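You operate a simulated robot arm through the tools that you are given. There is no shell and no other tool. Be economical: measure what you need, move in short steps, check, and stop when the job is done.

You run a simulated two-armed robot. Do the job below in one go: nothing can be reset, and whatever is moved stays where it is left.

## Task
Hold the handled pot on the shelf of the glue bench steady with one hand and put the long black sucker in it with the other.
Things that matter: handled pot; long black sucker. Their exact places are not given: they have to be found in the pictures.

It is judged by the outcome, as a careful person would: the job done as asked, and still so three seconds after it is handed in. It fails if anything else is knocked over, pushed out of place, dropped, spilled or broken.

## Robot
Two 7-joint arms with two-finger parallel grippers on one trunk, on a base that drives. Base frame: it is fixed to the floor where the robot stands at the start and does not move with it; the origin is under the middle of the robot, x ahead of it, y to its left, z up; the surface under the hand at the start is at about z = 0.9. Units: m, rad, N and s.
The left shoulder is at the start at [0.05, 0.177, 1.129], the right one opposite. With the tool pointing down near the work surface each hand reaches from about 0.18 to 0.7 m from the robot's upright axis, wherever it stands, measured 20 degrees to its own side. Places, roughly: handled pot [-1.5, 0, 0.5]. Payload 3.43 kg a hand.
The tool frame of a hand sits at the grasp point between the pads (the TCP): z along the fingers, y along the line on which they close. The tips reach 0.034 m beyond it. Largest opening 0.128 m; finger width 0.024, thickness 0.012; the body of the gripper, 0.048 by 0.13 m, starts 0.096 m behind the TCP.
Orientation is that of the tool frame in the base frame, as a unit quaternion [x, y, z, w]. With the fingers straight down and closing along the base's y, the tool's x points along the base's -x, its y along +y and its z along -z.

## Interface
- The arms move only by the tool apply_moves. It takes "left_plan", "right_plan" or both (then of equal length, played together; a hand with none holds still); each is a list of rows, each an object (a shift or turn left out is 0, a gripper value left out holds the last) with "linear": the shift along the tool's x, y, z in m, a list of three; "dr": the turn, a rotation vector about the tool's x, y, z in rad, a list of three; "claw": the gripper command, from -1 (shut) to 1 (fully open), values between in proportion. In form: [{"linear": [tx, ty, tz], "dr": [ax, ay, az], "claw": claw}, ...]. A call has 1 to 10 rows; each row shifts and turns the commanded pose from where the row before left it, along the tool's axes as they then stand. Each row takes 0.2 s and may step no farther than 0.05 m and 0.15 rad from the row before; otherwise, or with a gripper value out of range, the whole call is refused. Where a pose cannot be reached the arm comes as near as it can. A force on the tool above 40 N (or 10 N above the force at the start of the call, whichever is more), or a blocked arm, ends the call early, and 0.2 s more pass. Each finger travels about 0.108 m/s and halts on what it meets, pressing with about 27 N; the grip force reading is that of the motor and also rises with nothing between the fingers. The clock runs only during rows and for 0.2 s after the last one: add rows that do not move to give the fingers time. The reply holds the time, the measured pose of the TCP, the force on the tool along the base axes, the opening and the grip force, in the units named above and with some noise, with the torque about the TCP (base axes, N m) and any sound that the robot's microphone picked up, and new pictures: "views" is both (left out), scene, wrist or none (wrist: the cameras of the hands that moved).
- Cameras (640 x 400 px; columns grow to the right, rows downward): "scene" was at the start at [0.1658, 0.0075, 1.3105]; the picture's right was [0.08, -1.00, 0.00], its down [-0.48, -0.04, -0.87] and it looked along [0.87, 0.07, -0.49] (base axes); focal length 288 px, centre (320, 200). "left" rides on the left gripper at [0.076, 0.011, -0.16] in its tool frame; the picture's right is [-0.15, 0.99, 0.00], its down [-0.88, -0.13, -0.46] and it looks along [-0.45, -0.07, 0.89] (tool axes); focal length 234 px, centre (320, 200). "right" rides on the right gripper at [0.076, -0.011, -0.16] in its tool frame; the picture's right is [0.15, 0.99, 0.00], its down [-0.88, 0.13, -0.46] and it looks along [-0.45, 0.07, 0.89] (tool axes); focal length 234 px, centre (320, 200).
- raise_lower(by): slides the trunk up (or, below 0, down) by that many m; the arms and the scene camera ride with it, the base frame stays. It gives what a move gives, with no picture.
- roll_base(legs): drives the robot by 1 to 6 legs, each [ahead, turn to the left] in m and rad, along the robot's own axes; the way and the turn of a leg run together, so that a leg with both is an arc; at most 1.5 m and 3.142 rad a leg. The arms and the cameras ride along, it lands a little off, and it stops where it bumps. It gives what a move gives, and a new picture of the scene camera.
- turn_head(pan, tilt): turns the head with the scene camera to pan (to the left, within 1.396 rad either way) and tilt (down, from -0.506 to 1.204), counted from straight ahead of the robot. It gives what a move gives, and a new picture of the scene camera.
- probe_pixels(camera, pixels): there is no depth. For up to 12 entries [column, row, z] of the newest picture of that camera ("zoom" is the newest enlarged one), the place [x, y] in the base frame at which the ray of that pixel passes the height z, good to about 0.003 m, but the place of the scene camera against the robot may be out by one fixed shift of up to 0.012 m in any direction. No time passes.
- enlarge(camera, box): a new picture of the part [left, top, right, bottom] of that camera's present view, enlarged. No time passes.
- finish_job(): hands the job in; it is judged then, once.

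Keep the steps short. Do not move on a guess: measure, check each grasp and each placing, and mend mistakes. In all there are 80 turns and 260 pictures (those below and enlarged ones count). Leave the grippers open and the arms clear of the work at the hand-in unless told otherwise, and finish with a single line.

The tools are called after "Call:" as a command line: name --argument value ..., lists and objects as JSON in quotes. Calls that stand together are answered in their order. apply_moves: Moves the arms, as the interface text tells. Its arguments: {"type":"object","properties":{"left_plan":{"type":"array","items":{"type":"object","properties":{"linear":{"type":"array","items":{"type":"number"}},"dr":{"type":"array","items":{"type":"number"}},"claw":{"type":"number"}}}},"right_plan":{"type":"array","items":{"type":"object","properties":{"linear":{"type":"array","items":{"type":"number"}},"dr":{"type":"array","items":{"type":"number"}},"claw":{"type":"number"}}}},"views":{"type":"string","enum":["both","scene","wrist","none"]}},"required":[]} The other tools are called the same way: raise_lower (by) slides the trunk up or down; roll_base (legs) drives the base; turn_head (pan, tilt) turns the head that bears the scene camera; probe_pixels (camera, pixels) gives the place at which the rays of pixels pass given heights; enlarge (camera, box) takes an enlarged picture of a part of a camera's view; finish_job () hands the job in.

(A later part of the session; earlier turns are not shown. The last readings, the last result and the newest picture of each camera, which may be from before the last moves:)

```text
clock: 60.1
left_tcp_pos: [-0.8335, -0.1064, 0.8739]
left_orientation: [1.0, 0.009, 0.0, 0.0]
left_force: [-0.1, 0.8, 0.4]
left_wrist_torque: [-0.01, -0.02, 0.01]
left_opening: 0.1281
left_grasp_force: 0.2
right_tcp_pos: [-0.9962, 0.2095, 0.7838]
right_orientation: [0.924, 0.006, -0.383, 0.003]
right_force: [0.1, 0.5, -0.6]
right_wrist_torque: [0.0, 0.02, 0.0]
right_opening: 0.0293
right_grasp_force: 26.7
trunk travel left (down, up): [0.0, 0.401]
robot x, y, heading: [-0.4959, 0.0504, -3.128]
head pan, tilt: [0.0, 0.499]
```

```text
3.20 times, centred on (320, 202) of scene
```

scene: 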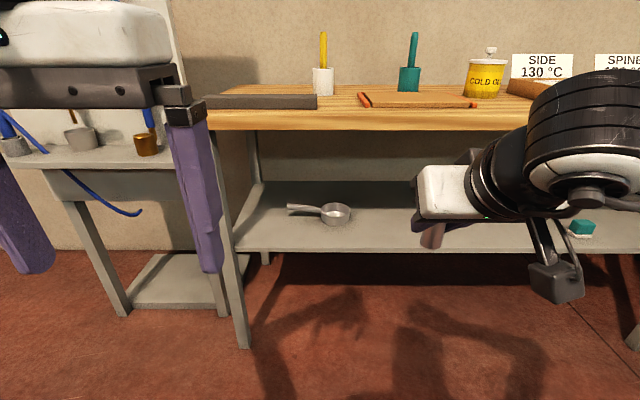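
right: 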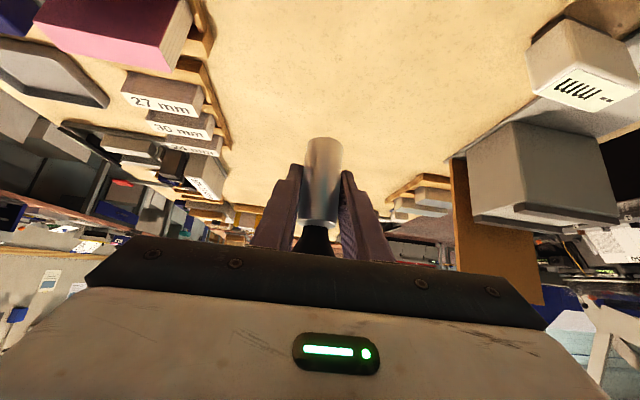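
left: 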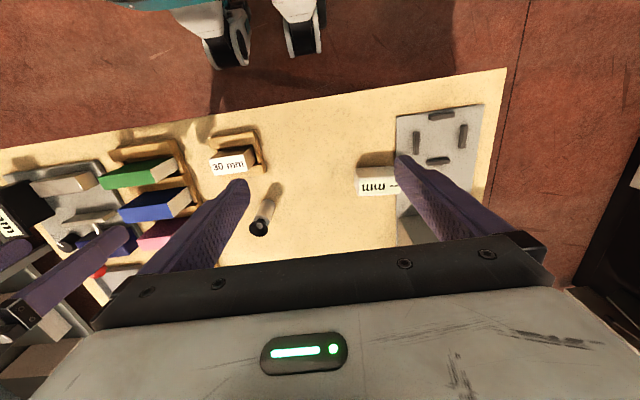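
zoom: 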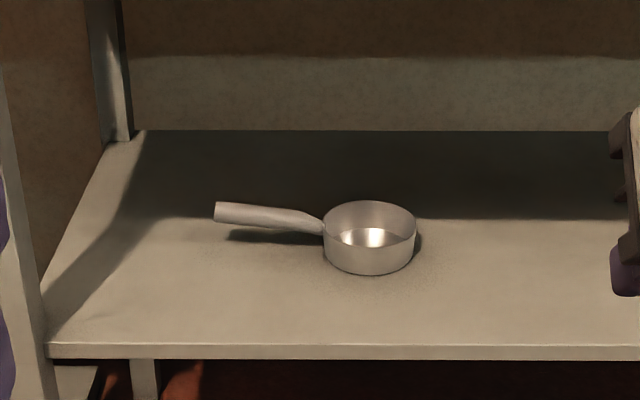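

The handle slopes up away from the pot, leaving finger room underneath. I'll measure the pot from this lower viewpoint, along with the table's front edge and underside.

Call:
probe_pixels --camera "zoom" --pixels '[[368, 275, 0.5], [324, 222, 0.54], [416, 222, 0.54], [369, 202, 0.54], [369, 242, 0.54], [217, 213, 0.54], [217, 213, 0.56], [250, 217, 0.54], [250, 217, 0.56], [300, 346, 0.5], [240, 237, 0.5], [300, 230, 0.54]]'

Call:
probe_pixels --camera "scene" --pixels '[[320, 130, 0.85], [320, 130, 0.83], [320, 109, 0.9], [320, 109, 0.88], [238, 345, 0.0], [222, 250, 0.3]]'

```text
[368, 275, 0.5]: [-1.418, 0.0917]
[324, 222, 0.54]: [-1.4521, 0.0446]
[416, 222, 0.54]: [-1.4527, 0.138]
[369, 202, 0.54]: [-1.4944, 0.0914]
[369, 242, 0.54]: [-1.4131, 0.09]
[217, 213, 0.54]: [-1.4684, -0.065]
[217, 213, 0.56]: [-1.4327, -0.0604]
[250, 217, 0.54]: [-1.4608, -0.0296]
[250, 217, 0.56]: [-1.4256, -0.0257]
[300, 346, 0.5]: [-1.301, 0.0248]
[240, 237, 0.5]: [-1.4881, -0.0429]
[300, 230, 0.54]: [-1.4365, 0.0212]
```

```text
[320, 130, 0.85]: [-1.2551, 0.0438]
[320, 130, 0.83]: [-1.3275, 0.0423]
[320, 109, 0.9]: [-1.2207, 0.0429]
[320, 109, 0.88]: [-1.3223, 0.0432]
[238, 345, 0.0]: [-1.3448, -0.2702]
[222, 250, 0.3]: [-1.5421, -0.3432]
```

Pot centre is about (-1.45, 0.094), its rim is at z≈0.54, and the handle end is at about z 0.545, y -0.05. The table underside is about 0.86. Now I'll pitch the left hand 70° towards horizontal and the right hand 12° more, both in free space.

Call:
apply_moves --left_plan '[{"dr": [0, -0.1357, 0]}, {"dr": [0, -0.1357, 0]}, {"dr": [0, -0.1357, 0]}, {"dr": [0, -0.1357, 0]}, {"dr": [0, -0.1357, 0]}, {"dr": [0, -0.1357, 0]}, {"dr": [0, -0.1357, 0]}, {"dr": [0, -0.1357, 0]}, {"dr": [0, -0.1357, 0]}, {}]' --right_plan '[{"dr": [0, -0.0233, 0]}, {"dr": [0, -0.0233, 0]}, {"dr": [0, -0.0233, 0]}, {"dr": [0, -0.0233, 0]}, {"dr": [0, -0.0233, 0]}, {"dr": [0, -0.0233, 0]}, {"dr": [0, -0.0233, 0]}, {"dr": [0, -0.0233, 0]}, {"dr": [0, -0.0233, 0]}, {}]' --views "scene"

Call:
apply_moves --left_plan '[{"dr": [0, 0, 0.15]}, {"dr": [0, 0, 0.15]}, {"dr": [0, 0, 0.15]}, {"dr": [0, 0, 0.15]}, {"dr": [0, 0, 0.15]}, {"dr": [0, 0, 0.15]}, {"dr": [0, 0, 0.15]}, {"dr": [0, 0, 0.15]}, {"dr": [0, 0, 0.15]}, {"dr": [0, 0, 0.15]}]'

```text
clock: 61.6
left_tcp_pos: [-0.8354, -0.1069, 0.8809]
left_orientation: [0.905, 0.012, -0.425, 0.0]
left_force: [0.0, -2.3, 14.8]
left_wrist_torque: [0.08, -2.88, -0.55]
left_opening: 0.1281
left_grasp_force: 0.2
right_tcp_pos: [-0.9968, 0.2075, 0.7834]
right_orientation: [0.893, 0.007, -0.45, 0.004]
right_force: [-0.6, 0.8, -0.5]
right_wrist_torque: [0.01, 0.03, 0.01]
right_opening: 0.029
right_grasp_force: 27.0
trunk travel left (down, up): [0.0, 0.401]
robot x, y, heading: [-0.4926, 0.0507, -3.13]
head pan, tilt: [0.0, 0.499]
stopped in row 7 (left hand): the force on the tool passed its limit at 97 N (the readings are from after the stop); the commanded pose is now the measured one
```

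scene: 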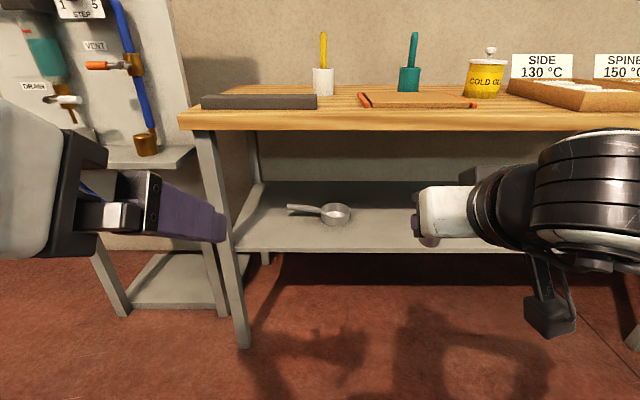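

```text
clock: 63.8
left_tcp_pos: [-0.8352, -0.1063, 0.8805]
left_orientation: [0.669, -0.61, -0.31, 0.29]
left_force: [0.8, 0.5, -0.3]
left_wrist_torque: [0.0, -0.02, -0.01]
left_opening: 0.1281
left_grasp_force: 0.1
right_tcp_pos: [-0.9972, 0.2089, 0.7831]
right_orientation: [0.893, 0.007, -0.451, 0.004]
right_force: [-0.8, -0.9, -0.5]
right_wrist_torque: [0.01, 0.04, -0.03]
right_opening: 0.0293
right_grasp_force: 27.2
trunk travel left (down, up): [0.0, 0.401]
robot x, y, heading: [-0.4948, 0.054, -3.126]
head pan, tilt: [0.0, 0.499]
```

scene: 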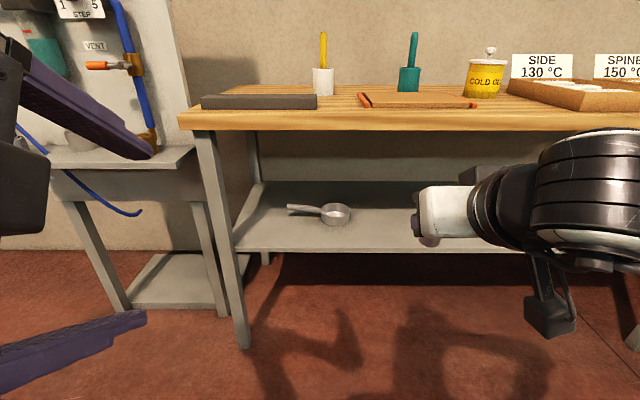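
left: 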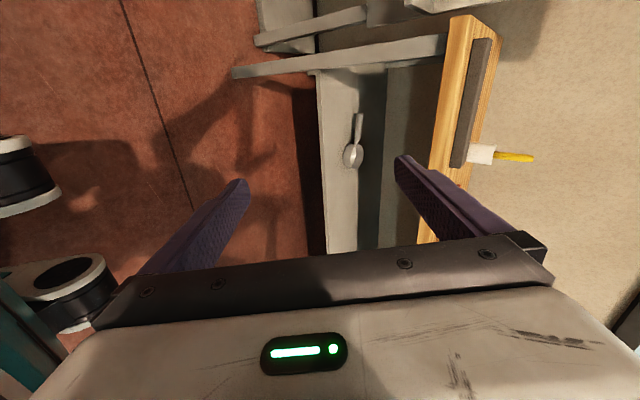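

The left wrist hit something during the pitch, probably the robot's own body because it was folded so close. It stopped at 40° below horizontal and rolled fine. I'll move the left hand forward and down into open space, then finish the pitch.

Call:
apply_moves --left_plan '[{"linear": [0, -0.014, 0.041]}, {"linear": [0, -0.014, 0.041]}, {"linear": [0, -0.014, 0.041]}, {"linear": [0, -0.014, 0.041]}, {"linear": [0, -0.014, 0.041]}, {"linear": [0, -0.014, 0.041]}, {"linear": [0, -0.014, 0.041], "dr": [0, 0, 0.071]}, {}]' --views "none"

Call:
apply_moves --left_plan '[{"dr": [-0.117, 0, 0]}, {"dr": [-0.117, 0, 0]}, {"dr": [-0.117, 0, 0]}, {}]'

```text
clock: 65.6
left_tcp_pos: [-1.0018, -0.0987, 0.624]
left_orientation: [0.647, -0.633, -0.3, 0.302]
left_force: [-0.7, -0.3, 0.1]
left_wrist_torque: [0.0, 0.01, 0.06]
left_opening: 0.1281
left_grasp_force: 0.1
left hand out of reach, approached as far as the arm can: row 2
right_tcp_pos: [-0.9969, 0.2086, 0.7842]
right_orientation: [0.892, 0.007, -0.451, 0.004]
right_force: [0.7, -0.2, -1.5]
right_wrist_torque: [-0.01, 0.0, 0.01]
right_opening: 0.0291
right_grasp_force: 26.7
trunk travel left (down, up): [0.0, 0.401]
robot x, y, heading: [-0.4932, 0.0481, -3.13]
head pan, tilt: [0.0, 0.499]
```

```text
clock: 66.6
left_tcp_pos: [-0.9983, -0.0978, 0.6246]
left_orientation: [0.585, -0.57, -0.406, 0.41]
left_force: [-0.3, -0.8, 0.0]
left_wrist_torque: [-0.01, -0.02, -0.03]
left_opening: 0.1282
left_grasp_force: 0.1
right_tcp_pos: [-0.9966, 0.2085, 0.7842]
right_orientation: [0.893, 0.006, -0.451, 0.004]
right_force: [-1.4, -0.3, -0.9]
right_wrist_torque: [0.04, 0.0, 0.02]
right_opening: 0.0289
right_grasp_force: 27.4
trunk travel left (down, up): [0.0, 0.401]
robot x, y, heading: [-0.4985, 0.0524, -3.13]
head pan, tilt: [0.0, 0.499]
```

scene: 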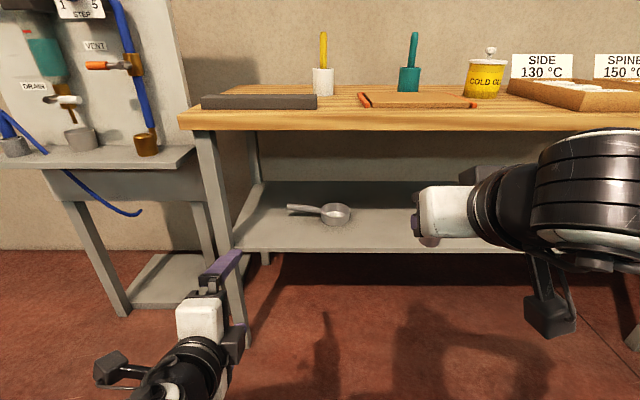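
left: 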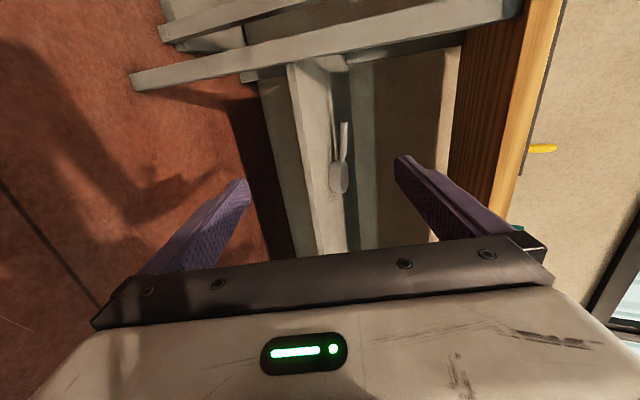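

The left hand is level-ish (19.5° down) with jaws vertical, and the pot shows at (340,175) in its view. I'll lower the right hand with the sucker to z≈0.63, then drive 0.22 m ahead so that both hands stop just short of the shelf edge.

Call:
apply_moves --right_plan '[{"linear": [0.0315, 0, 0.0205]}, {"linear": [0.0315, 0, 0.0205]}, {"linear": [0.0315, 0, 0.0205]}, {"linear": [0.0315, 0, 0.0205]}, {}]'

Call:
roll_base --legs '[[0.22, 0]]'

```text
clock: 67.8
left_tcp_pos: [-0.9997, -0.0988, 0.6259]
left_orientation: [0.586, -0.569, -0.406, 0.41]
left_force: [-0.2, -0.4, 0.9]
left_wrist_torque: [0.02, -0.03, 0.04]
left_opening: 0.1278
left_grasp_force: 0.1
right_tcp_pos: [-0.9883, 0.2084, 0.6339]
right_orientation: [0.892, 0.006, -0.452, 0.004]
right_force: [0.3, 0.7, -0.5]
right_wrist_torque: [-0.01, 0.02, -0.03]
right_opening: 0.029
right_grasp_force: 27.5
trunk travel left (down, up): [0.0, 0.401]
robot x, y, heading: [-0.4949, 0.0519, -3.129]
head pan, tilt: [0.0, 0.499]
```

scene: 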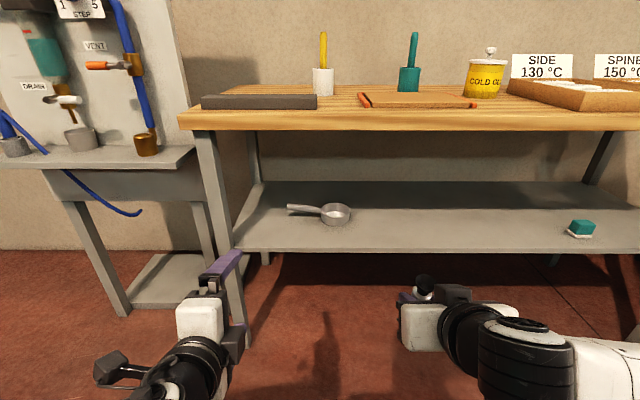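
right: 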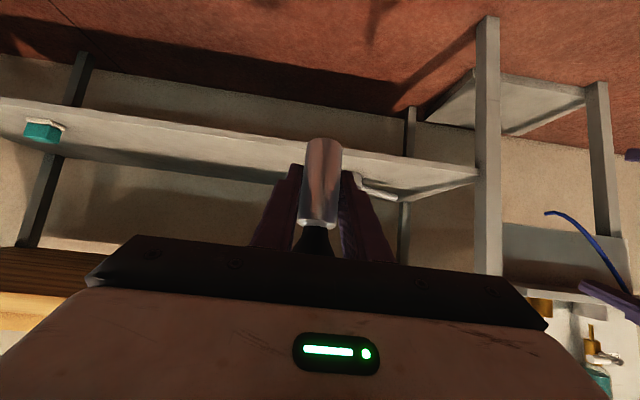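

```text
clock: 69.5
left_tcp_pos: [-1.2152, -0.1, 0.6244]
left_orientation: [0.585, -0.57, -0.407, 0.409]
left_force: [0.0, -0.1, -0.1]
left_wrist_torque: [-0.01, 0.03, 0.0]
left_opening: 0.1281
left_grasp_force: 0.0
right_tcp_pos: [-1.2054, 0.2061, 0.633]
right_orientation: [0.893, 0.006, -0.451, 0.004]
right_force: [-0.1, 0.2, -0.9]
right_wrist_torque: [0.03, 0.01, 0.02]
right_opening: 0.0289
right_grasp_force: 27.0
trunk travel left (down, up): [0.0, 0.401]
robot x, y, heading: [-0.7129, 0.0453, -3.13]
head pan, tilt: [0.0, 0.499]
```

scene: 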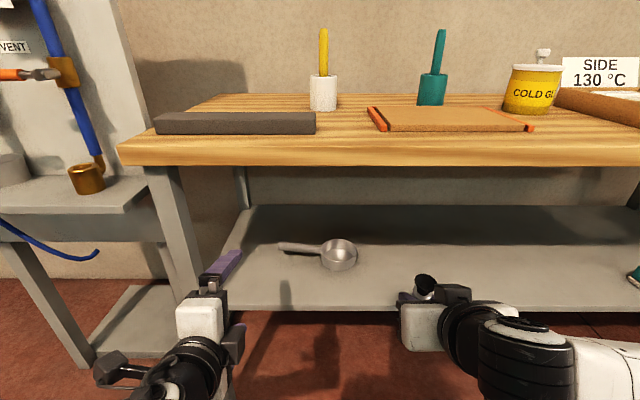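

Both hands are clear. I'll drive another 0.07 m for reach, with both hands well above the shelf surface, and then look with the left camera, narrowing its jaws to 0.06.

Call:
roll_base --legs '[[0.07, 0]]'

Call:
apply_moves --left_plan '[{"claw": -0.06}, {}, {}]'

Call:
enlarge --camera "scene" --box '[220, 200, 420, 325]'

Call:
enlarge --camera "left" --box '[260, 90, 420, 230]'

```text
clock: 70.5
left_tcp_pos: [-1.2864, -0.1003, 0.6254]
left_orientation: [0.585, -0.571, -0.406, 0.409]
left_force: [0.2, 0.0, -0.4]
left_wrist_torque: [-0.08, 0.04, 0.0]
left_opening: 0.1282
left_grasp_force: 0.2
right_tcp_pos: [-1.2759, 0.207, 0.6334]
right_orientation: [0.893, 0.005, -0.45, 0.003]
right_force: [0.1, -0.3, -1.5]
right_wrist_torque: [0.01, 0.02, 0.0]
right_opening: 0.029
right_grasp_force: 26.7
trunk travel left (down, up): [0.0, 0.401]
robot x, y, heading: [-0.7856, 0.0492, -3.136]
head pan, tilt: [0.0, 0.499]
```

scene: 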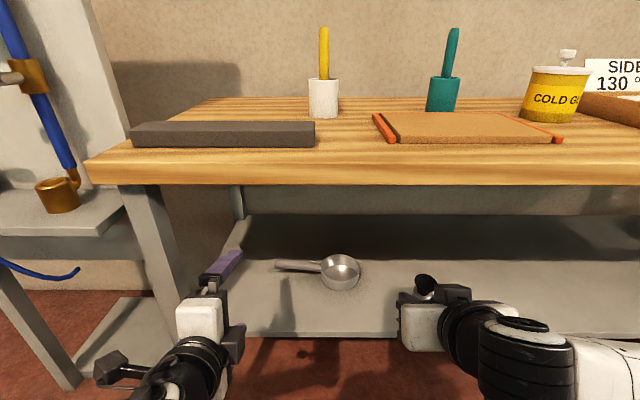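

```text
clock: 71.3
left_tcp_pos: [-1.2867, -0.1008, 0.6263]
left_orientation: [0.584, -0.571, -0.406, 0.409]
left_force: [-0.2, 0.8, 0.4]
left_wrist_torque: [0.0, 0.0, 0.01]
left_opening: 0.0604
left_grasp_force: 0.1
right_tcp_pos: [-1.2746, 0.2068, 0.6335]
right_orientation: [0.893, 0.005, -0.451, 0.003]
right_force: [-0.5, 0.3, -0.7]
right_wrist_torque: [-0.02, -0.01, -0.02]
right_opening: 0.0288
right_grasp_force: 26.8
trunk travel left (down, up): [0.0, 0.401]
robot x, y, heading: [-0.785, 0.0499, -3.131]
head pan, tilt: [0.0, 0.499]
```

scene: 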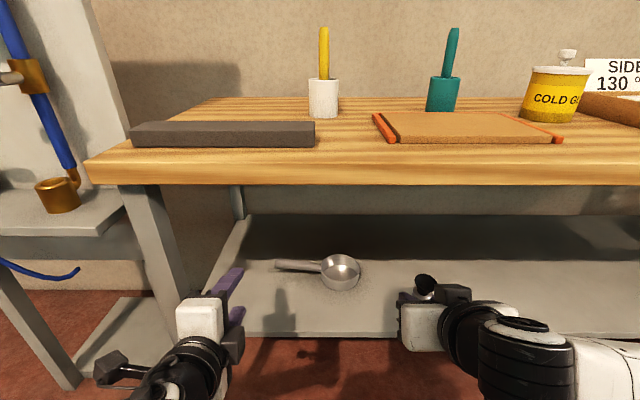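
left: 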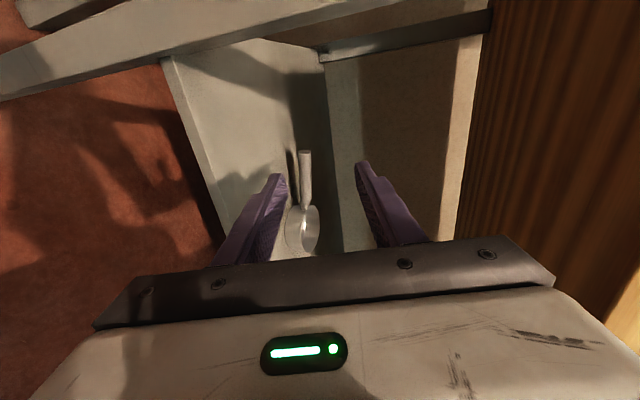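

```text
3.20 times, centred on (320, 262) of scene
```

zoom: 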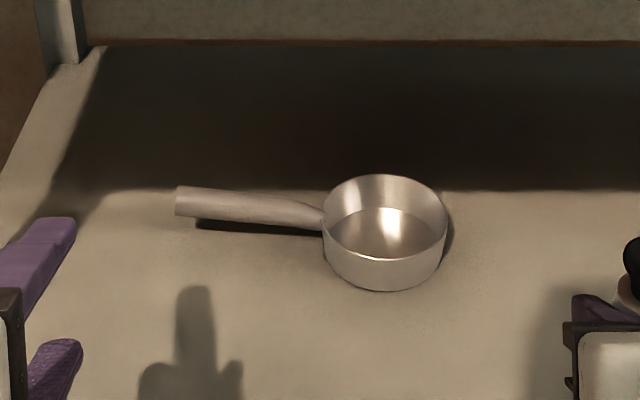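

```text
2.86 times, centred on (340, 160) of left
```

zoom: 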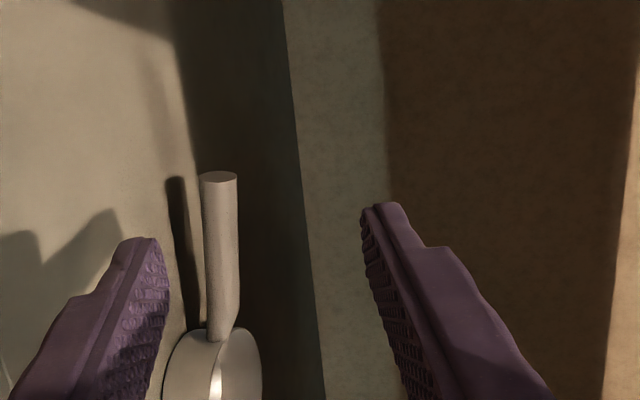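

Now I'll triangulate the handle from the left camera and the scene camera.

Call:
probe_pixels --camera "left" --pixels '[[304, 153, 0.53], [304, 153, 0.54], [304, 153, 0.55], [304, 153, 0.56], [305, 177, 0.53], [305, 177, 0.54], [305, 177, 0.55], [305, 177, 0.56]]'

Call:
probe_pixels --camera "zoom" --pixels '[[217, 180, 0.54]]'

Call:
enlarge --camera "scene" --box '[220, 200, 420, 325]'

Call:
probe_pixels --camera "zoom" --pixels '[[180, 201, 0.53], [180, 201, 0.55], [240, 206, 0.53], [240, 206, 0.55], [322, 220, 0.54], [447, 220, 0.54], [385, 176, 0.54], [385, 260, 0.54], [385, 291, 0.5], [298, 217, 0.54], [298, 217, 0.53]]'

```text
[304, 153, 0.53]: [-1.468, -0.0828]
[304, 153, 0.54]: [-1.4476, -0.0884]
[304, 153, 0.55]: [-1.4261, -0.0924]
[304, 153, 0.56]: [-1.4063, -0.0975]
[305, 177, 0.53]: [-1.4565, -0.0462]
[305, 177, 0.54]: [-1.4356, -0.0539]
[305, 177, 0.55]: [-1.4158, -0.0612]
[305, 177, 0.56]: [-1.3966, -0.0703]
```

```text
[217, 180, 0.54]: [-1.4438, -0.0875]
```

```text
3.20 times, centred on (320, 262) of scene
```

zoom: 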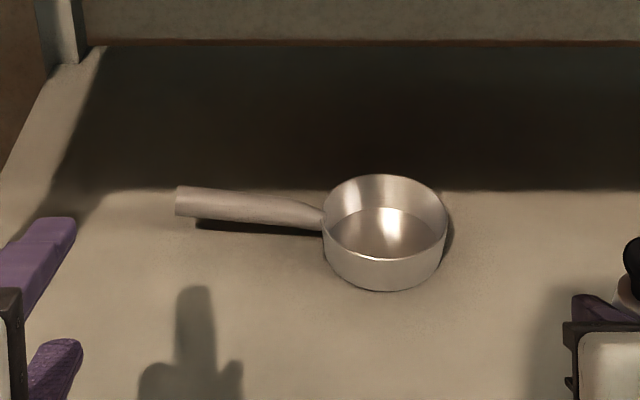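

```text
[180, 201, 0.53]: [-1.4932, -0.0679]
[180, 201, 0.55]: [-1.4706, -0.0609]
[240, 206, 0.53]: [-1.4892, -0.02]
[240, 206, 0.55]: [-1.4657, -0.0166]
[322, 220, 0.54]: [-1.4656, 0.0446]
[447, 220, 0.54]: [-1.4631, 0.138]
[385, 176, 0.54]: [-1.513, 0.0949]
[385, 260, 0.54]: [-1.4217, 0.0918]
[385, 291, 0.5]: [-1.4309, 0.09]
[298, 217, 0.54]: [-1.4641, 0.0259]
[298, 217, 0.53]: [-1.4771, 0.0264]
```

The two cameras disagree by about 2 cm on the handle, so I'll take a second viewpoint with the left wrist camera. It moves 6 cm forward and 5 cm right at the same height, staying above the pot.

Call:
apply_moves --left_plan '[{"linear": [-0.0255, 0.01, 0.028]}, {"linear": [-0.0255, 0.01, 0.028]}, {}, {}]' --views "wrist"

Call:
enlarge --camera "left" --box '[240, 60, 400, 200]'

```text
clock: 72.3
left_tcp_pos: [-1.348, -0.0493, 0.6256]
left_orientation: [0.585, -0.571, -0.406, 0.409]
left_force: [0.5, 0.7, 0.7]
left_wrist_torque: [-0.01, 0.03, 0.01]
left_opening: 0.0601
left_grasp_force: 0.0
right_tcp_pos: [-1.2755, 0.2063, 0.6326]
right_orientation: [0.893, 0.005, -0.451, 0.004]
right_force: [-0.1, -0.2, -0.8]
right_wrist_torque: [-0.03, 0.0, -0.01]
right_opening: 0.0291
right_grasp_force: 27.1
trunk travel left (down, up): [0.0, 0.401]
robot x, y, heading: [-0.782, 0.0472, -3.132]
head pan, tilt: [0.0, 0.499]
```

left: 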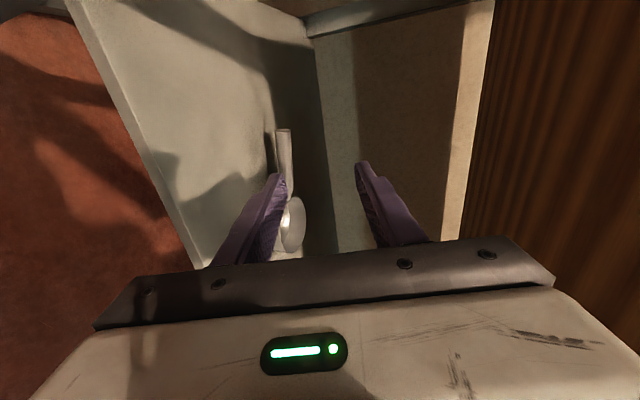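

```text
2.86 times, centred on (320, 130) of left
```

zoom: 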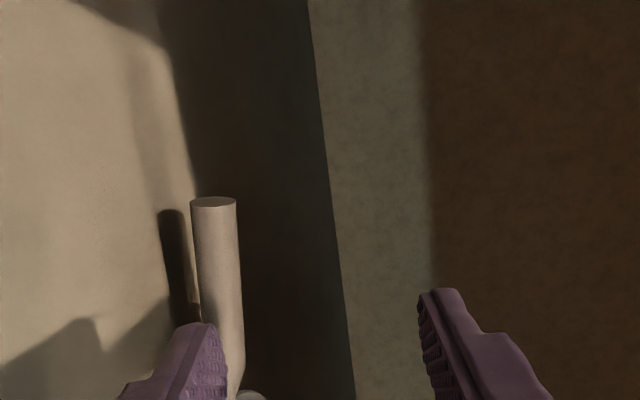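

Call:
probe_pixels --camera "left" --pixels '[[282.5, 131.7, 0.5], [282.5, 131.7, 0.52], [282.5, 131.7, 0.53], [282.5, 131.7, 0.54], [282.5, 131.7, 0.55], [282.5, 131.7, 0.56], [285, 165, 0.53], [285, 165, 0.54], [285, 165, 0.55], [274.5, 131.5, 0.54], [290.5, 131.5, 0.54], [267, 134, 0.5]]'

```text
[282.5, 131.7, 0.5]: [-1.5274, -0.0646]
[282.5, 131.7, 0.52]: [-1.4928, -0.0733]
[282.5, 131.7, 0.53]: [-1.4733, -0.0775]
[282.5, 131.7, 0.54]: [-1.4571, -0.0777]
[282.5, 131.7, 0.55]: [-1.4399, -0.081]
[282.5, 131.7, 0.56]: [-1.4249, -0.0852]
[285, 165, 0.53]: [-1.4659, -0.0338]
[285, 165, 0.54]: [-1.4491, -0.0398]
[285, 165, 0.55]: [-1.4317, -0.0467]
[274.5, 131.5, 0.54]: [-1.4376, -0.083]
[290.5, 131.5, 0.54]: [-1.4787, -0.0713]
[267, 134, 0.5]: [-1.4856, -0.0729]
```

Both wrist views and the two scene distances agree best if everything is about 2 cm lower than assumed (shelf near 0.48, handle end near z 0.516). I'll take a third view 5 cm lower to settle the height.

Call:
apply_moves --left_plan '[{"linear": [0, -0.0235, 0.0083]}, {"linear": [0, -0.0235, 0.0083]}, {}, {}]' --views "wrist"

Call:
enlarge --camera "left" --box '[240, 60, 400, 200]'

```text
clock: 73.3
left_tcp_pos: [-1.3469, -0.0501, 0.5761]
left_orientation: [0.586, -0.57, -0.406, 0.409]
left_force: [0.3, -0.2, -0.4]
left_wrist_torque: [-0.04, 0.01, 0.01]
left_opening: 0.0602
left_grasp_force: 0.0
right_tcp_pos: [-1.2745, 0.2058, 0.6335]
right_orientation: [0.893, 0.006, -0.451, 0.004]
right_force: [0.3, 0.1, 0.2]
right_wrist_torque: [-0.01, 0.01, 0.02]
right_opening: 0.0289
right_grasp_force: 27.6
trunk travel left (down, up): [0.0, 0.401]
robot x, y, heading: [-0.7819, 0.0515, -3.134]
head pan, tilt: [0.0, 0.499]
```

left: 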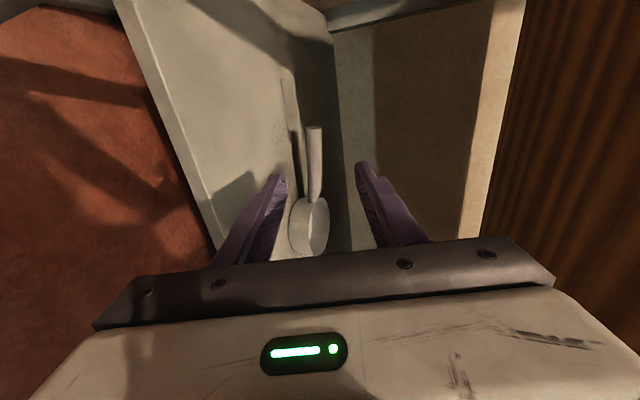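

```text
2.86 times, centred on (320, 130) of left
```

zoom: 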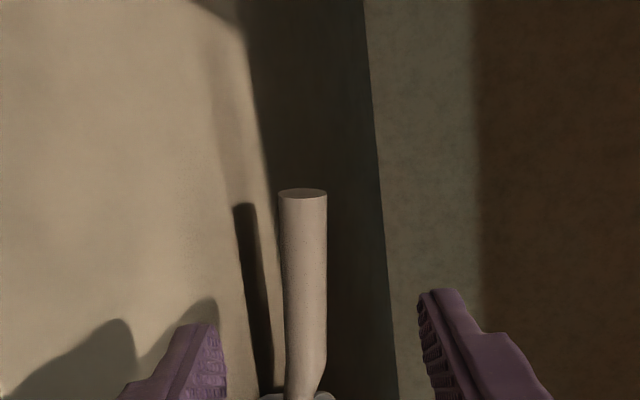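

Call:
probe_pixels --camera "left" --pixels '[[313.7, 128.5, 0.5], [313.7, 128.5, 0.51], [313.7, 128.5, 0.52], [313.7, 128.5, 0.53], [313.7, 128.5, 0.54], [314.7, 165, 0.51], [314.7, 165, 0.52], [314.7, 165, 0.53], [314.7, 165, 0.54], [293.7, 131.7, 0.48], [293.7, 131.7, 0.5]]'

```text
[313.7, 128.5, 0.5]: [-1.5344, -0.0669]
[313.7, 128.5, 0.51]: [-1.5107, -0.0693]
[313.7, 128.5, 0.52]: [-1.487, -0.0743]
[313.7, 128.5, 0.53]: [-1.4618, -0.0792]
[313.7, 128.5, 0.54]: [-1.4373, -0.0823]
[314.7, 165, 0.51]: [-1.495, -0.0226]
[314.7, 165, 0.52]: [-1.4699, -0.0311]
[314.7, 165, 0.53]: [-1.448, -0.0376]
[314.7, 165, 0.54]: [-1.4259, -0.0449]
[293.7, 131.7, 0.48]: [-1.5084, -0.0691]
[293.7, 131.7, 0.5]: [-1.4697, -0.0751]
```

The three views agree on the handle end: about (-1.499, -0.073, 0.515), diameter 0.02, with the shelf about 0.48. I'll steepen the left pitch to 33° so its lower finger has room, narrow the jaws, and move to a pregrasp about 8 cm short of the handle.

Call:
apply_moves --left_plan '[{"dr": [0.1175, 0, 0]}, {"dr": [0.1175, 0, 0]}, {"linear": [0.0015, 0.0145, 0.029], "claw": -0.4}, {"linear": [0.0015, 0.0145, 0.029]}, {}, {}]'

Call:
enlarge --camera "left" --box '[240, 80, 400, 220]'

Call:
enlarge --camera "scene" --box '[180, 200, 380, 325]'

```text
clock: 74.7
left_tcp_pos: [-1.4119, -0.0532, 0.5687]
left_orientation: [0.629, -0.614, -0.337, 0.337]
left_force: [0.3, 0.5, 0.3]
left_wrist_torque: [-0.06, -0.04, -0.01]
left_opening: 0.0383
left_grasp_force: 0.1
right_tcp_pos: [-1.2762, 0.2062, 0.6343]
right_orientation: [0.893, 0.005, -0.451, 0.003]
right_force: [0.6, -0.6, -1.4]
right_wrist_torque: [0.0, -0.02, 0.02]
right_opening: 0.029
right_grasp_force: 27.5
trunk travel left (down, up): [0.0, 0.401]
robot x, y, heading: [-0.788, 0.0458, -3.134]
head pan, tilt: [0.0, 0.499]
```

scene: 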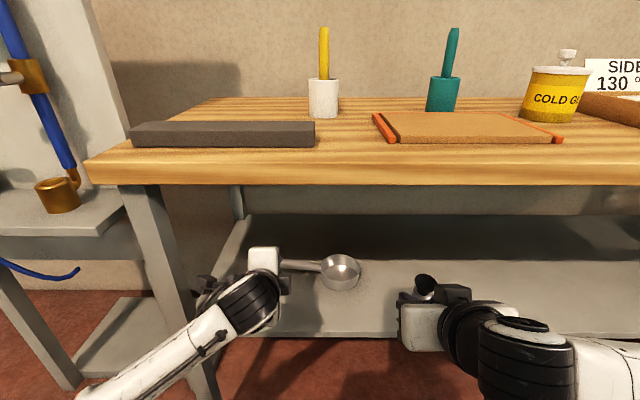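
left: 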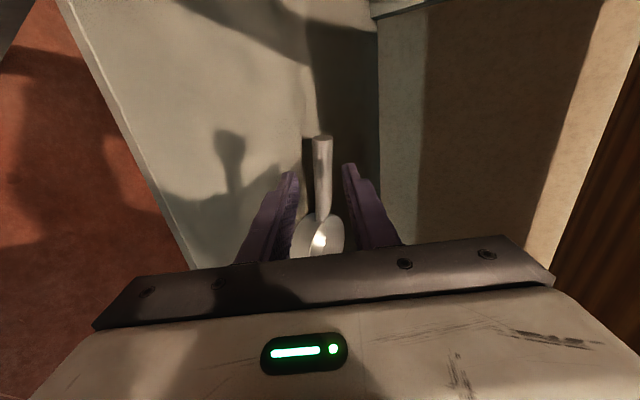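

```text
2.86 times, centred on (320, 150) of left
```

zoom: 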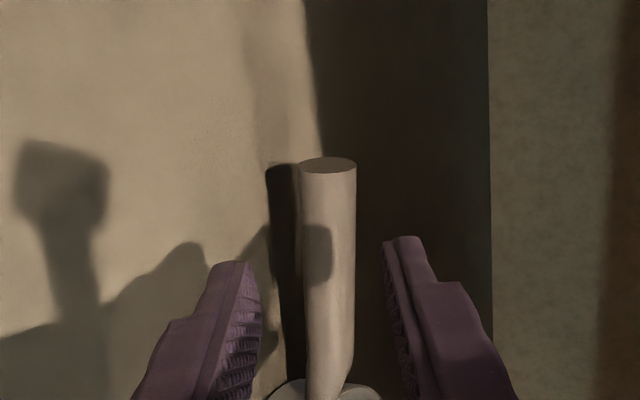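

```text
3.20 times, centred on (280, 262) of scene
```

zoom: 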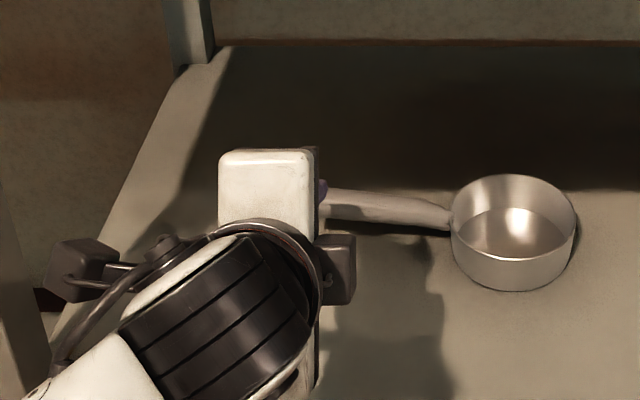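

The handle lies between the jaw columns. One more measurement from here, then I'll advance along the tool axis.

Call:
probe_pixels --camera "left" --pixels '[[322.8, 137.8, 0.505], [322.8, 137.8, 0.515], [322.8, 137.8, 0.525], [322.5, 165, 0.505], [322.5, 165, 0.515], [322.5, 165, 0.525], [306, 138, 0.48], [306, 138, 0.5]]'

```text
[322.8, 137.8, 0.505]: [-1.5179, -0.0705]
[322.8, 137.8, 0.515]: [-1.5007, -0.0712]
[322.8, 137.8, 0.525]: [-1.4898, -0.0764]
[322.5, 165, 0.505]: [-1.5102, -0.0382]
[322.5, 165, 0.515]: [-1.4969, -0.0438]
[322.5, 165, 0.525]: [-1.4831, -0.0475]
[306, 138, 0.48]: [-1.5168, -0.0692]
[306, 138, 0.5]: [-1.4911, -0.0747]
```

The handle is within 1 mm of the jaw axis, 0.10 m ahead. I'll narrow the jaws to 0.033 and advance 0.08 m.

Call:
apply_moves --left_plan '[{"claw": -0.48}, {"linear": [0, 0.0005, 0.025]}, {"linear": [0, 0.0005, 0.02]}, {"linear": [0, 0, 0.01]}, {}]' --views "wrist"

Call:
enlarge --camera "left" --box '[240, 80, 400, 220]'

```text
clock: 75.9
left_tcp_pos: [-1.4589, -0.0536, 0.5409]
left_orientation: [0.629, -0.614, -0.336, 0.338]
left_force: [1.0, -1.1, 0.1]
left_wrist_torque: [0.0, 0.01, 0.0]
left_opening: 0.0334
left_grasp_force: 0.0
right_tcp_pos: [-1.275, 0.2054, 0.6338]
right_orientation: [0.893, 0.007, -0.45, 0.004]
right_force: [-0.1, 0.2, -1.6]
right_wrist_torque: [0.02, -0.01, -0.03]
right_opening: 0.0287
right_grasp_force: 27.2
trunk travel left (down, up): [0.0, 0.401]
robot x, y, heading: [-0.781, 0.0474, -3.135]
head pan, tilt: [0.0, 0.499]
```

left: 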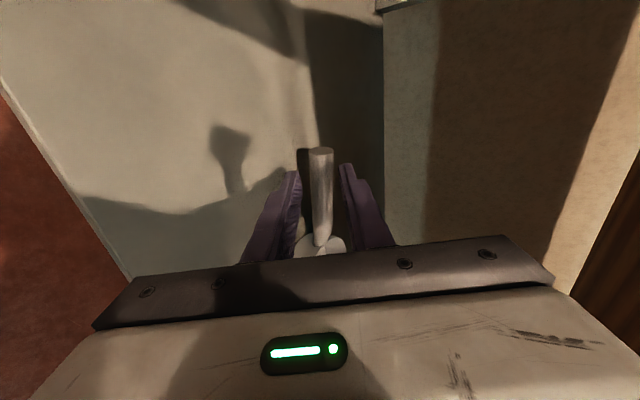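

```text
2.86 times, centred on (320, 150) of left
```

zoom: 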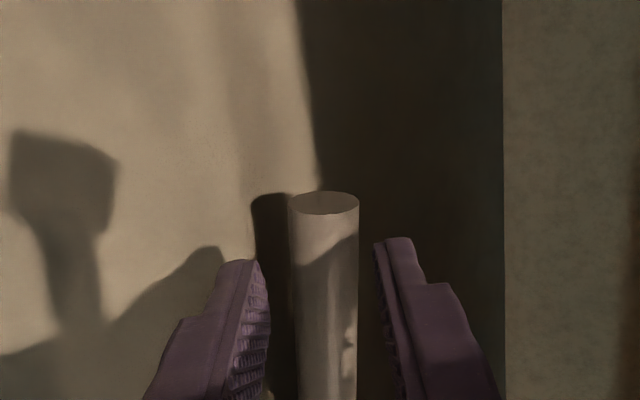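

Centred: gap columns are 268–378 and the handle is at 324. I'll advance the last 0.025 m.

Call:
apply_moves --left_plan '[{"linear": [0, 0, 0.013]}, {"linear": [0, 0, 0.012]}, {}]' --views "wrist"

Call:
enlarge --camera "left" --box '[240, 80, 400, 220]'

```text
clock: 76.7
left_tcp_pos: [-1.4796, -0.0546, 0.5263]
left_orientation: [0.629, -0.614, -0.337, 0.338]
left_force: [-0.6, -0.3, 0.7]
left_wrist_torque: [0.02, 0.04, 0.04]
left_opening: 0.0335
left_grasp_force: 0.0
right_tcp_pos: [-1.274, 0.2063, 0.6338]
right_orientation: [0.892, 0.005, -0.451, 0.003]
right_force: [0.3, -0.6, -0.6]
right_wrist_torque: [0.01, 0.01, 0.04]
right_opening: 0.0289
right_grasp_force: 26.7
trunk travel left (down, up): [0.0, 0.401]
robot x, y, heading: [-0.7845, 0.0485, -3.128]
head pan, tilt: [0.0, 0.499]
```

left: 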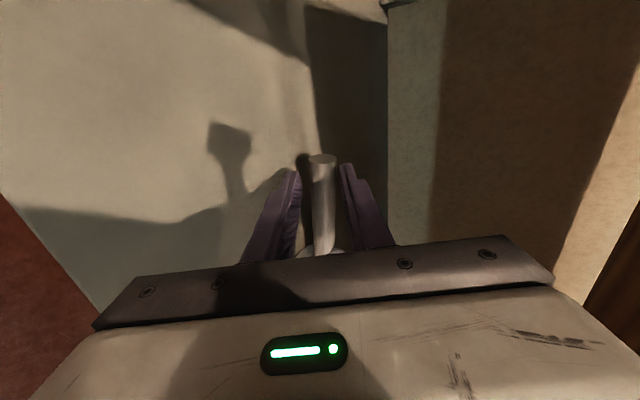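

```text
2.86 times, centred on (320, 150) of left
```

zoom: 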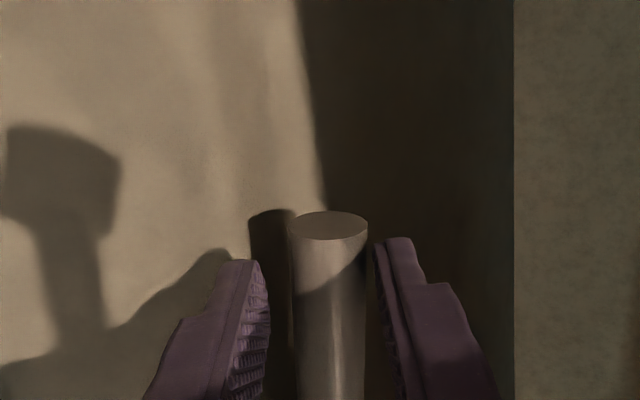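

The handle is about 2 mm nearer the upper finger. I'll shift the jaw up 2 mm and close gently in steps.

Call:
apply_moves --left_plan '[{"linear": [0, 0.002, 0], "claw": -0.48}, {"claw": -0.58}, {"claw": -0.62}, {"claw": -0.65}, {}]' --views "wrist"

Call:
enlarge --camera "left" --box '[240, 80, 400, 220]'

```text
clock: 77.9
left_tcp_pos: [-1.4795, -0.0541, 0.5271]
left_orientation: [0.628, -0.615, -0.336, 0.337]
left_force: [-0.1, 0.6, 0.0]
left_wrist_torque: [-0.02, 0.0, 0.04]
left_opening: 0.0234
left_grasp_force: 0.7
right_tcp_pos: [-1.2741, 0.2064, 0.6332]
right_orientation: [0.892, 0.004, -0.451, 0.003]
right_force: [-0.5, -1.5, -0.6]
right_wrist_torque: [-0.01, 0.05, -0.02]
right_opening: 0.0293
right_grasp_force: 26.9
trunk travel left (down, up): [0.0, 0.401]
robot x, y, heading: [-0.7851, 0.0474, -3.129]
head pan, tilt: [0.0, 0.499]
```

left: 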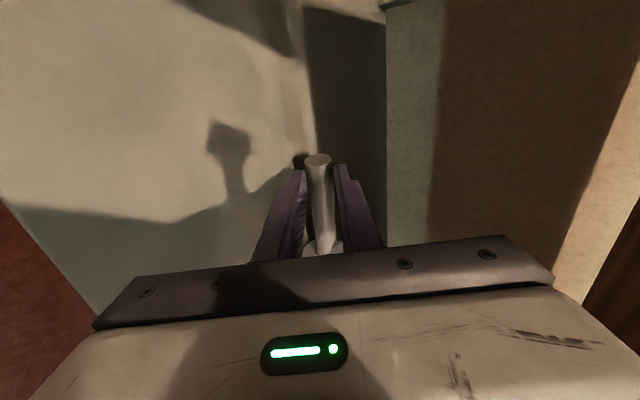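

```text
2.86 times, centred on (320, 150) of left
```

zoom: 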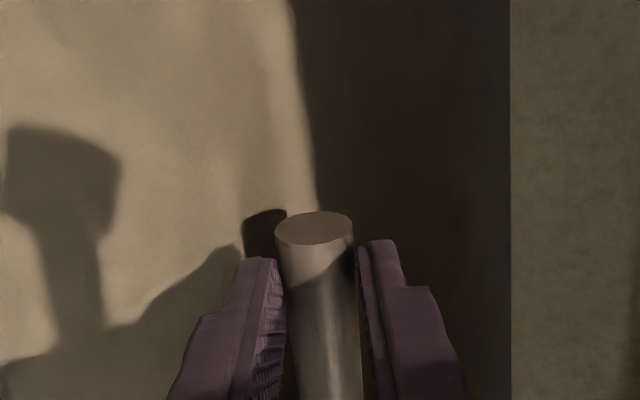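

Nearly closed and centred (opening 0.0234). I'll close to a firm grip.

Call:
apply_moves --left_plan '[{"claw": -0.7}, {"claw": -0.8}, {"claw": -1}, {}]'

Call:
enlarge --camera "scene" --box '[220, 200, 420, 325]'

```text
clock: 78.9
left_tcp_pos: [-1.4797, -0.0544, 0.5277]
left_orientation: [0.629, -0.614, -0.336, 0.337]
left_force: [0.3, 0.5, 0.6]
left_wrist_torque: [-0.15, -0.01, -0.05]
left_opening: 0.022
left_grasp_force: 26.5
right_tcp_pos: [-1.2756, 0.2061, 0.6333]
right_orientation: [0.892, 0.005, -0.451, 0.003]
right_force: [0.8, 0.5, -0.7]
right_wrist_torque: [0.02, 0.0, 0.01]
right_opening: 0.029
right_grasp_force: 26.6
trunk travel left (down, up): [0.0, 0.401]
robot x, y, heading: [-0.7859, 0.0484, -3.139]
head pan, tilt: [0.0, 0.499]
```

scene: 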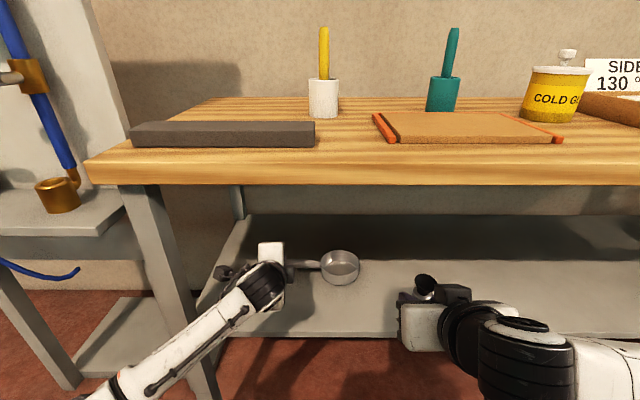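
left: 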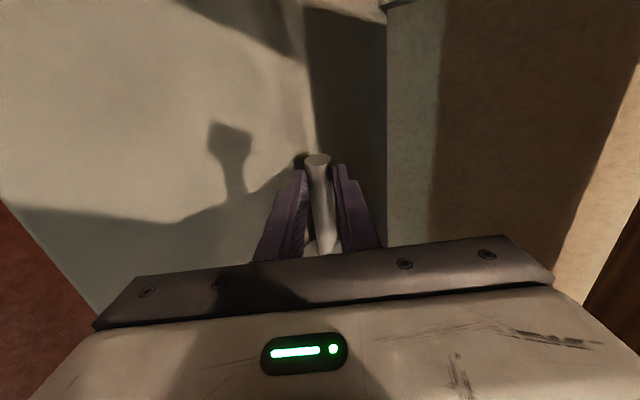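

```text
3.20 times, centred on (320, 262) of scene
```

zoom: 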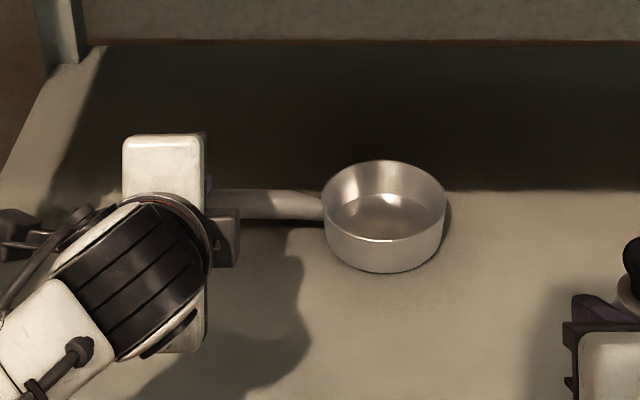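

The grip holds (26 N), but the pot moved up about 19 enlarged rows. The flat pads levelled the sloping handle, so the pot is tilted slightly off the shelf. I'll roll the left hand about its own axis by about 0.095 rad to set the pot flat again, watching torque.

Call:
apply_moves --left_plan '[{"dr": [0, 0, 0.03]}, {"dr": [0, 0, 0.03]}, {"dr": [0, 0, 0.03]}, {}, {}]' --views "scene"

Call:
enlarge --camera "scene" --box '[220, 200, 420, 325]'

```text
clock: 80.1
left_tcp_pos: [-1.4799, -0.0539, 0.5301]
left_orientation: [-0.6, 0.642, 0.322, -0.352]
left_force: [0.1, 0.2, 3.2]
left_wrist_torque: [0.25, 0.06, -0.08]
left_opening: 0.0215
left_grasp_force: 27.2
right_tcp_pos: [-1.2756, 0.2051, 0.6331]
right_orientation: [0.893, 0.007, -0.451, 0.004]
right_force: [-0.5, -0.1, -0.6]
right_wrist_torque: [-0.05, -0.02, 0.02]
right_opening: 0.0291
right_grasp_force: 26.6
trunk travel left (down, up): [0.0, 0.401]
robot x, y, heading: [-0.7847, 0.0477, -3.133]
head pan, tilt: [0.0, 0.499]
```

scene: 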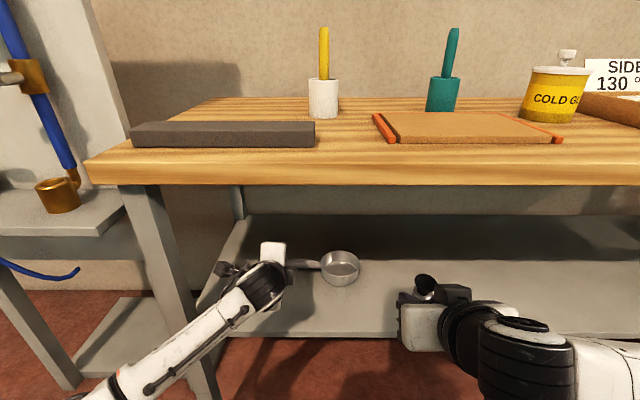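

```text
3.20 times, centred on (320, 262) of scene
```

zoom: 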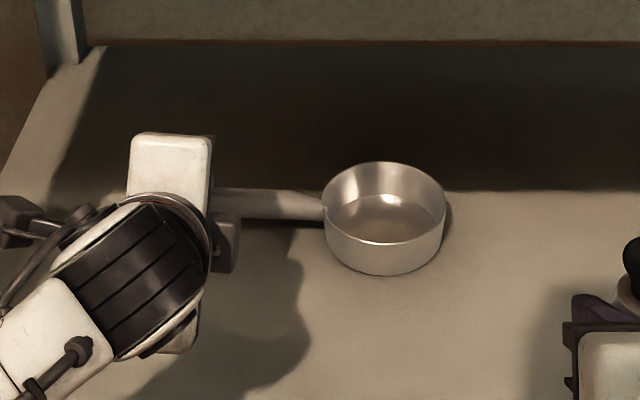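

The pot barely changed and the force now reads +3 N, so it is resting on the shelf. It was nudged back about 1 cm rather than lifted. I'll relax a third of the roll and re-measure the pot's new place.

Call:
apply_moves --left_plan '[{"dr": [0, 0, -0.03]}, {}, {}]' --views "scene"

Call:
enlarge --camera "scene" --box '[270, 220, 430, 320]'

```text
clock: 80.9
left_tcp_pos: [-1.4807, -0.0536, 0.5289]
left_orientation: [-0.611, 0.632, 0.328, -0.348]
left_force: [0.0, 0.5, -0.1]
left_wrist_torque: [0.02, -0.01, -0.02]
left_opening: 0.0003
left_grasp_force: 26.6
right_tcp_pos: [-1.2754, 0.2063, 0.6332]
right_orientation: [0.893, 0.006, -0.451, 0.004]
right_force: [0.3, -0.3, -0.1]
right_wrist_torque: [0.01, -0.02, 0.0]
right_opening: 0.029
right_grasp_force: 27.4
trunk travel left (down, up): [0.0, 0.401]
robot x, y, heading: [-0.7817, 0.0462, -3.132]
head pan, tilt: [0.0, 0.499]
```

scene: 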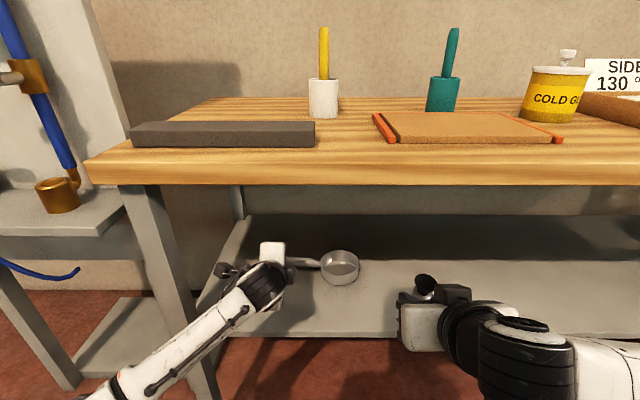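

```text
4.00 times, centred on (350, 270) of scene
```

zoom: 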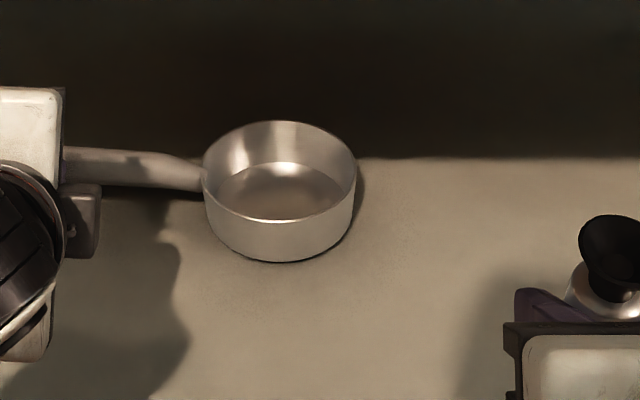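

The left jaws closed to 0: the handle slipped off the tips, because the grasp was too shallow. I'll back off 4 cm, reopen a little and look again.

Call:
apply_moves --left_plan '[{"linear": [0, 0, -0.02]}, {"linear": [0, 0, -0.02]}, {"claw": -0.48}, {}]' --views "wrist"

Call:
enlarge --camera "left" --box '[240, 80, 400, 220]'

```text
clock: 81.9
left_tcp_pos: [-1.4469, -0.0541, 0.5508]
left_orientation: [-0.611, 0.632, 0.326, -0.348]
left_force: [-0.3, 0.2, -0.1]
left_wrist_torque: [0.0, 0.0, 0.01]
left_opening: 0.0331
left_grasp_force: 0.0
right_tcp_pos: [-1.2745, 0.2053, 0.6331]
right_orientation: [0.893, 0.005, -0.451, 0.003]
right_force: [-0.1, 0.7, -0.5]
right_wrist_torque: [0.01, -0.03, -0.03]
right_opening: 0.0289
right_grasp_force: 27.2
trunk travel left (down, up): [0.0, 0.401]
robot x, y, heading: [-0.7837, 0.0511, -3.13]
head pan, tilt: [0.0, 0.499]
```

left: 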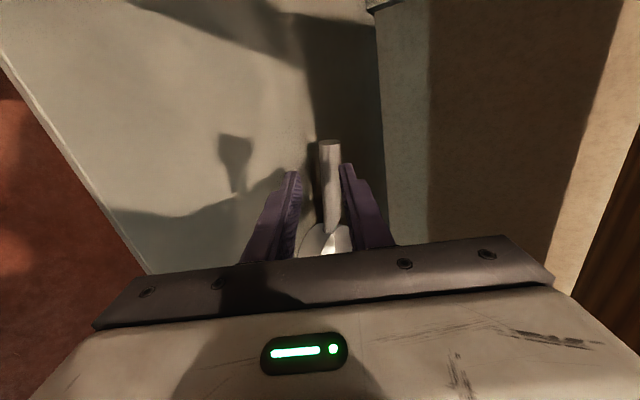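

```text
2.86 times, centred on (320, 150) of left
```

zoom: 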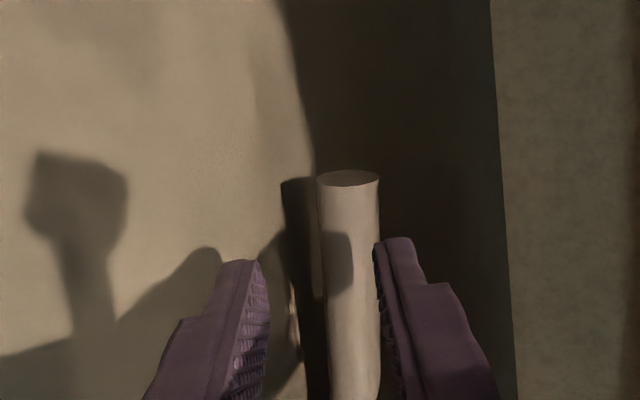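

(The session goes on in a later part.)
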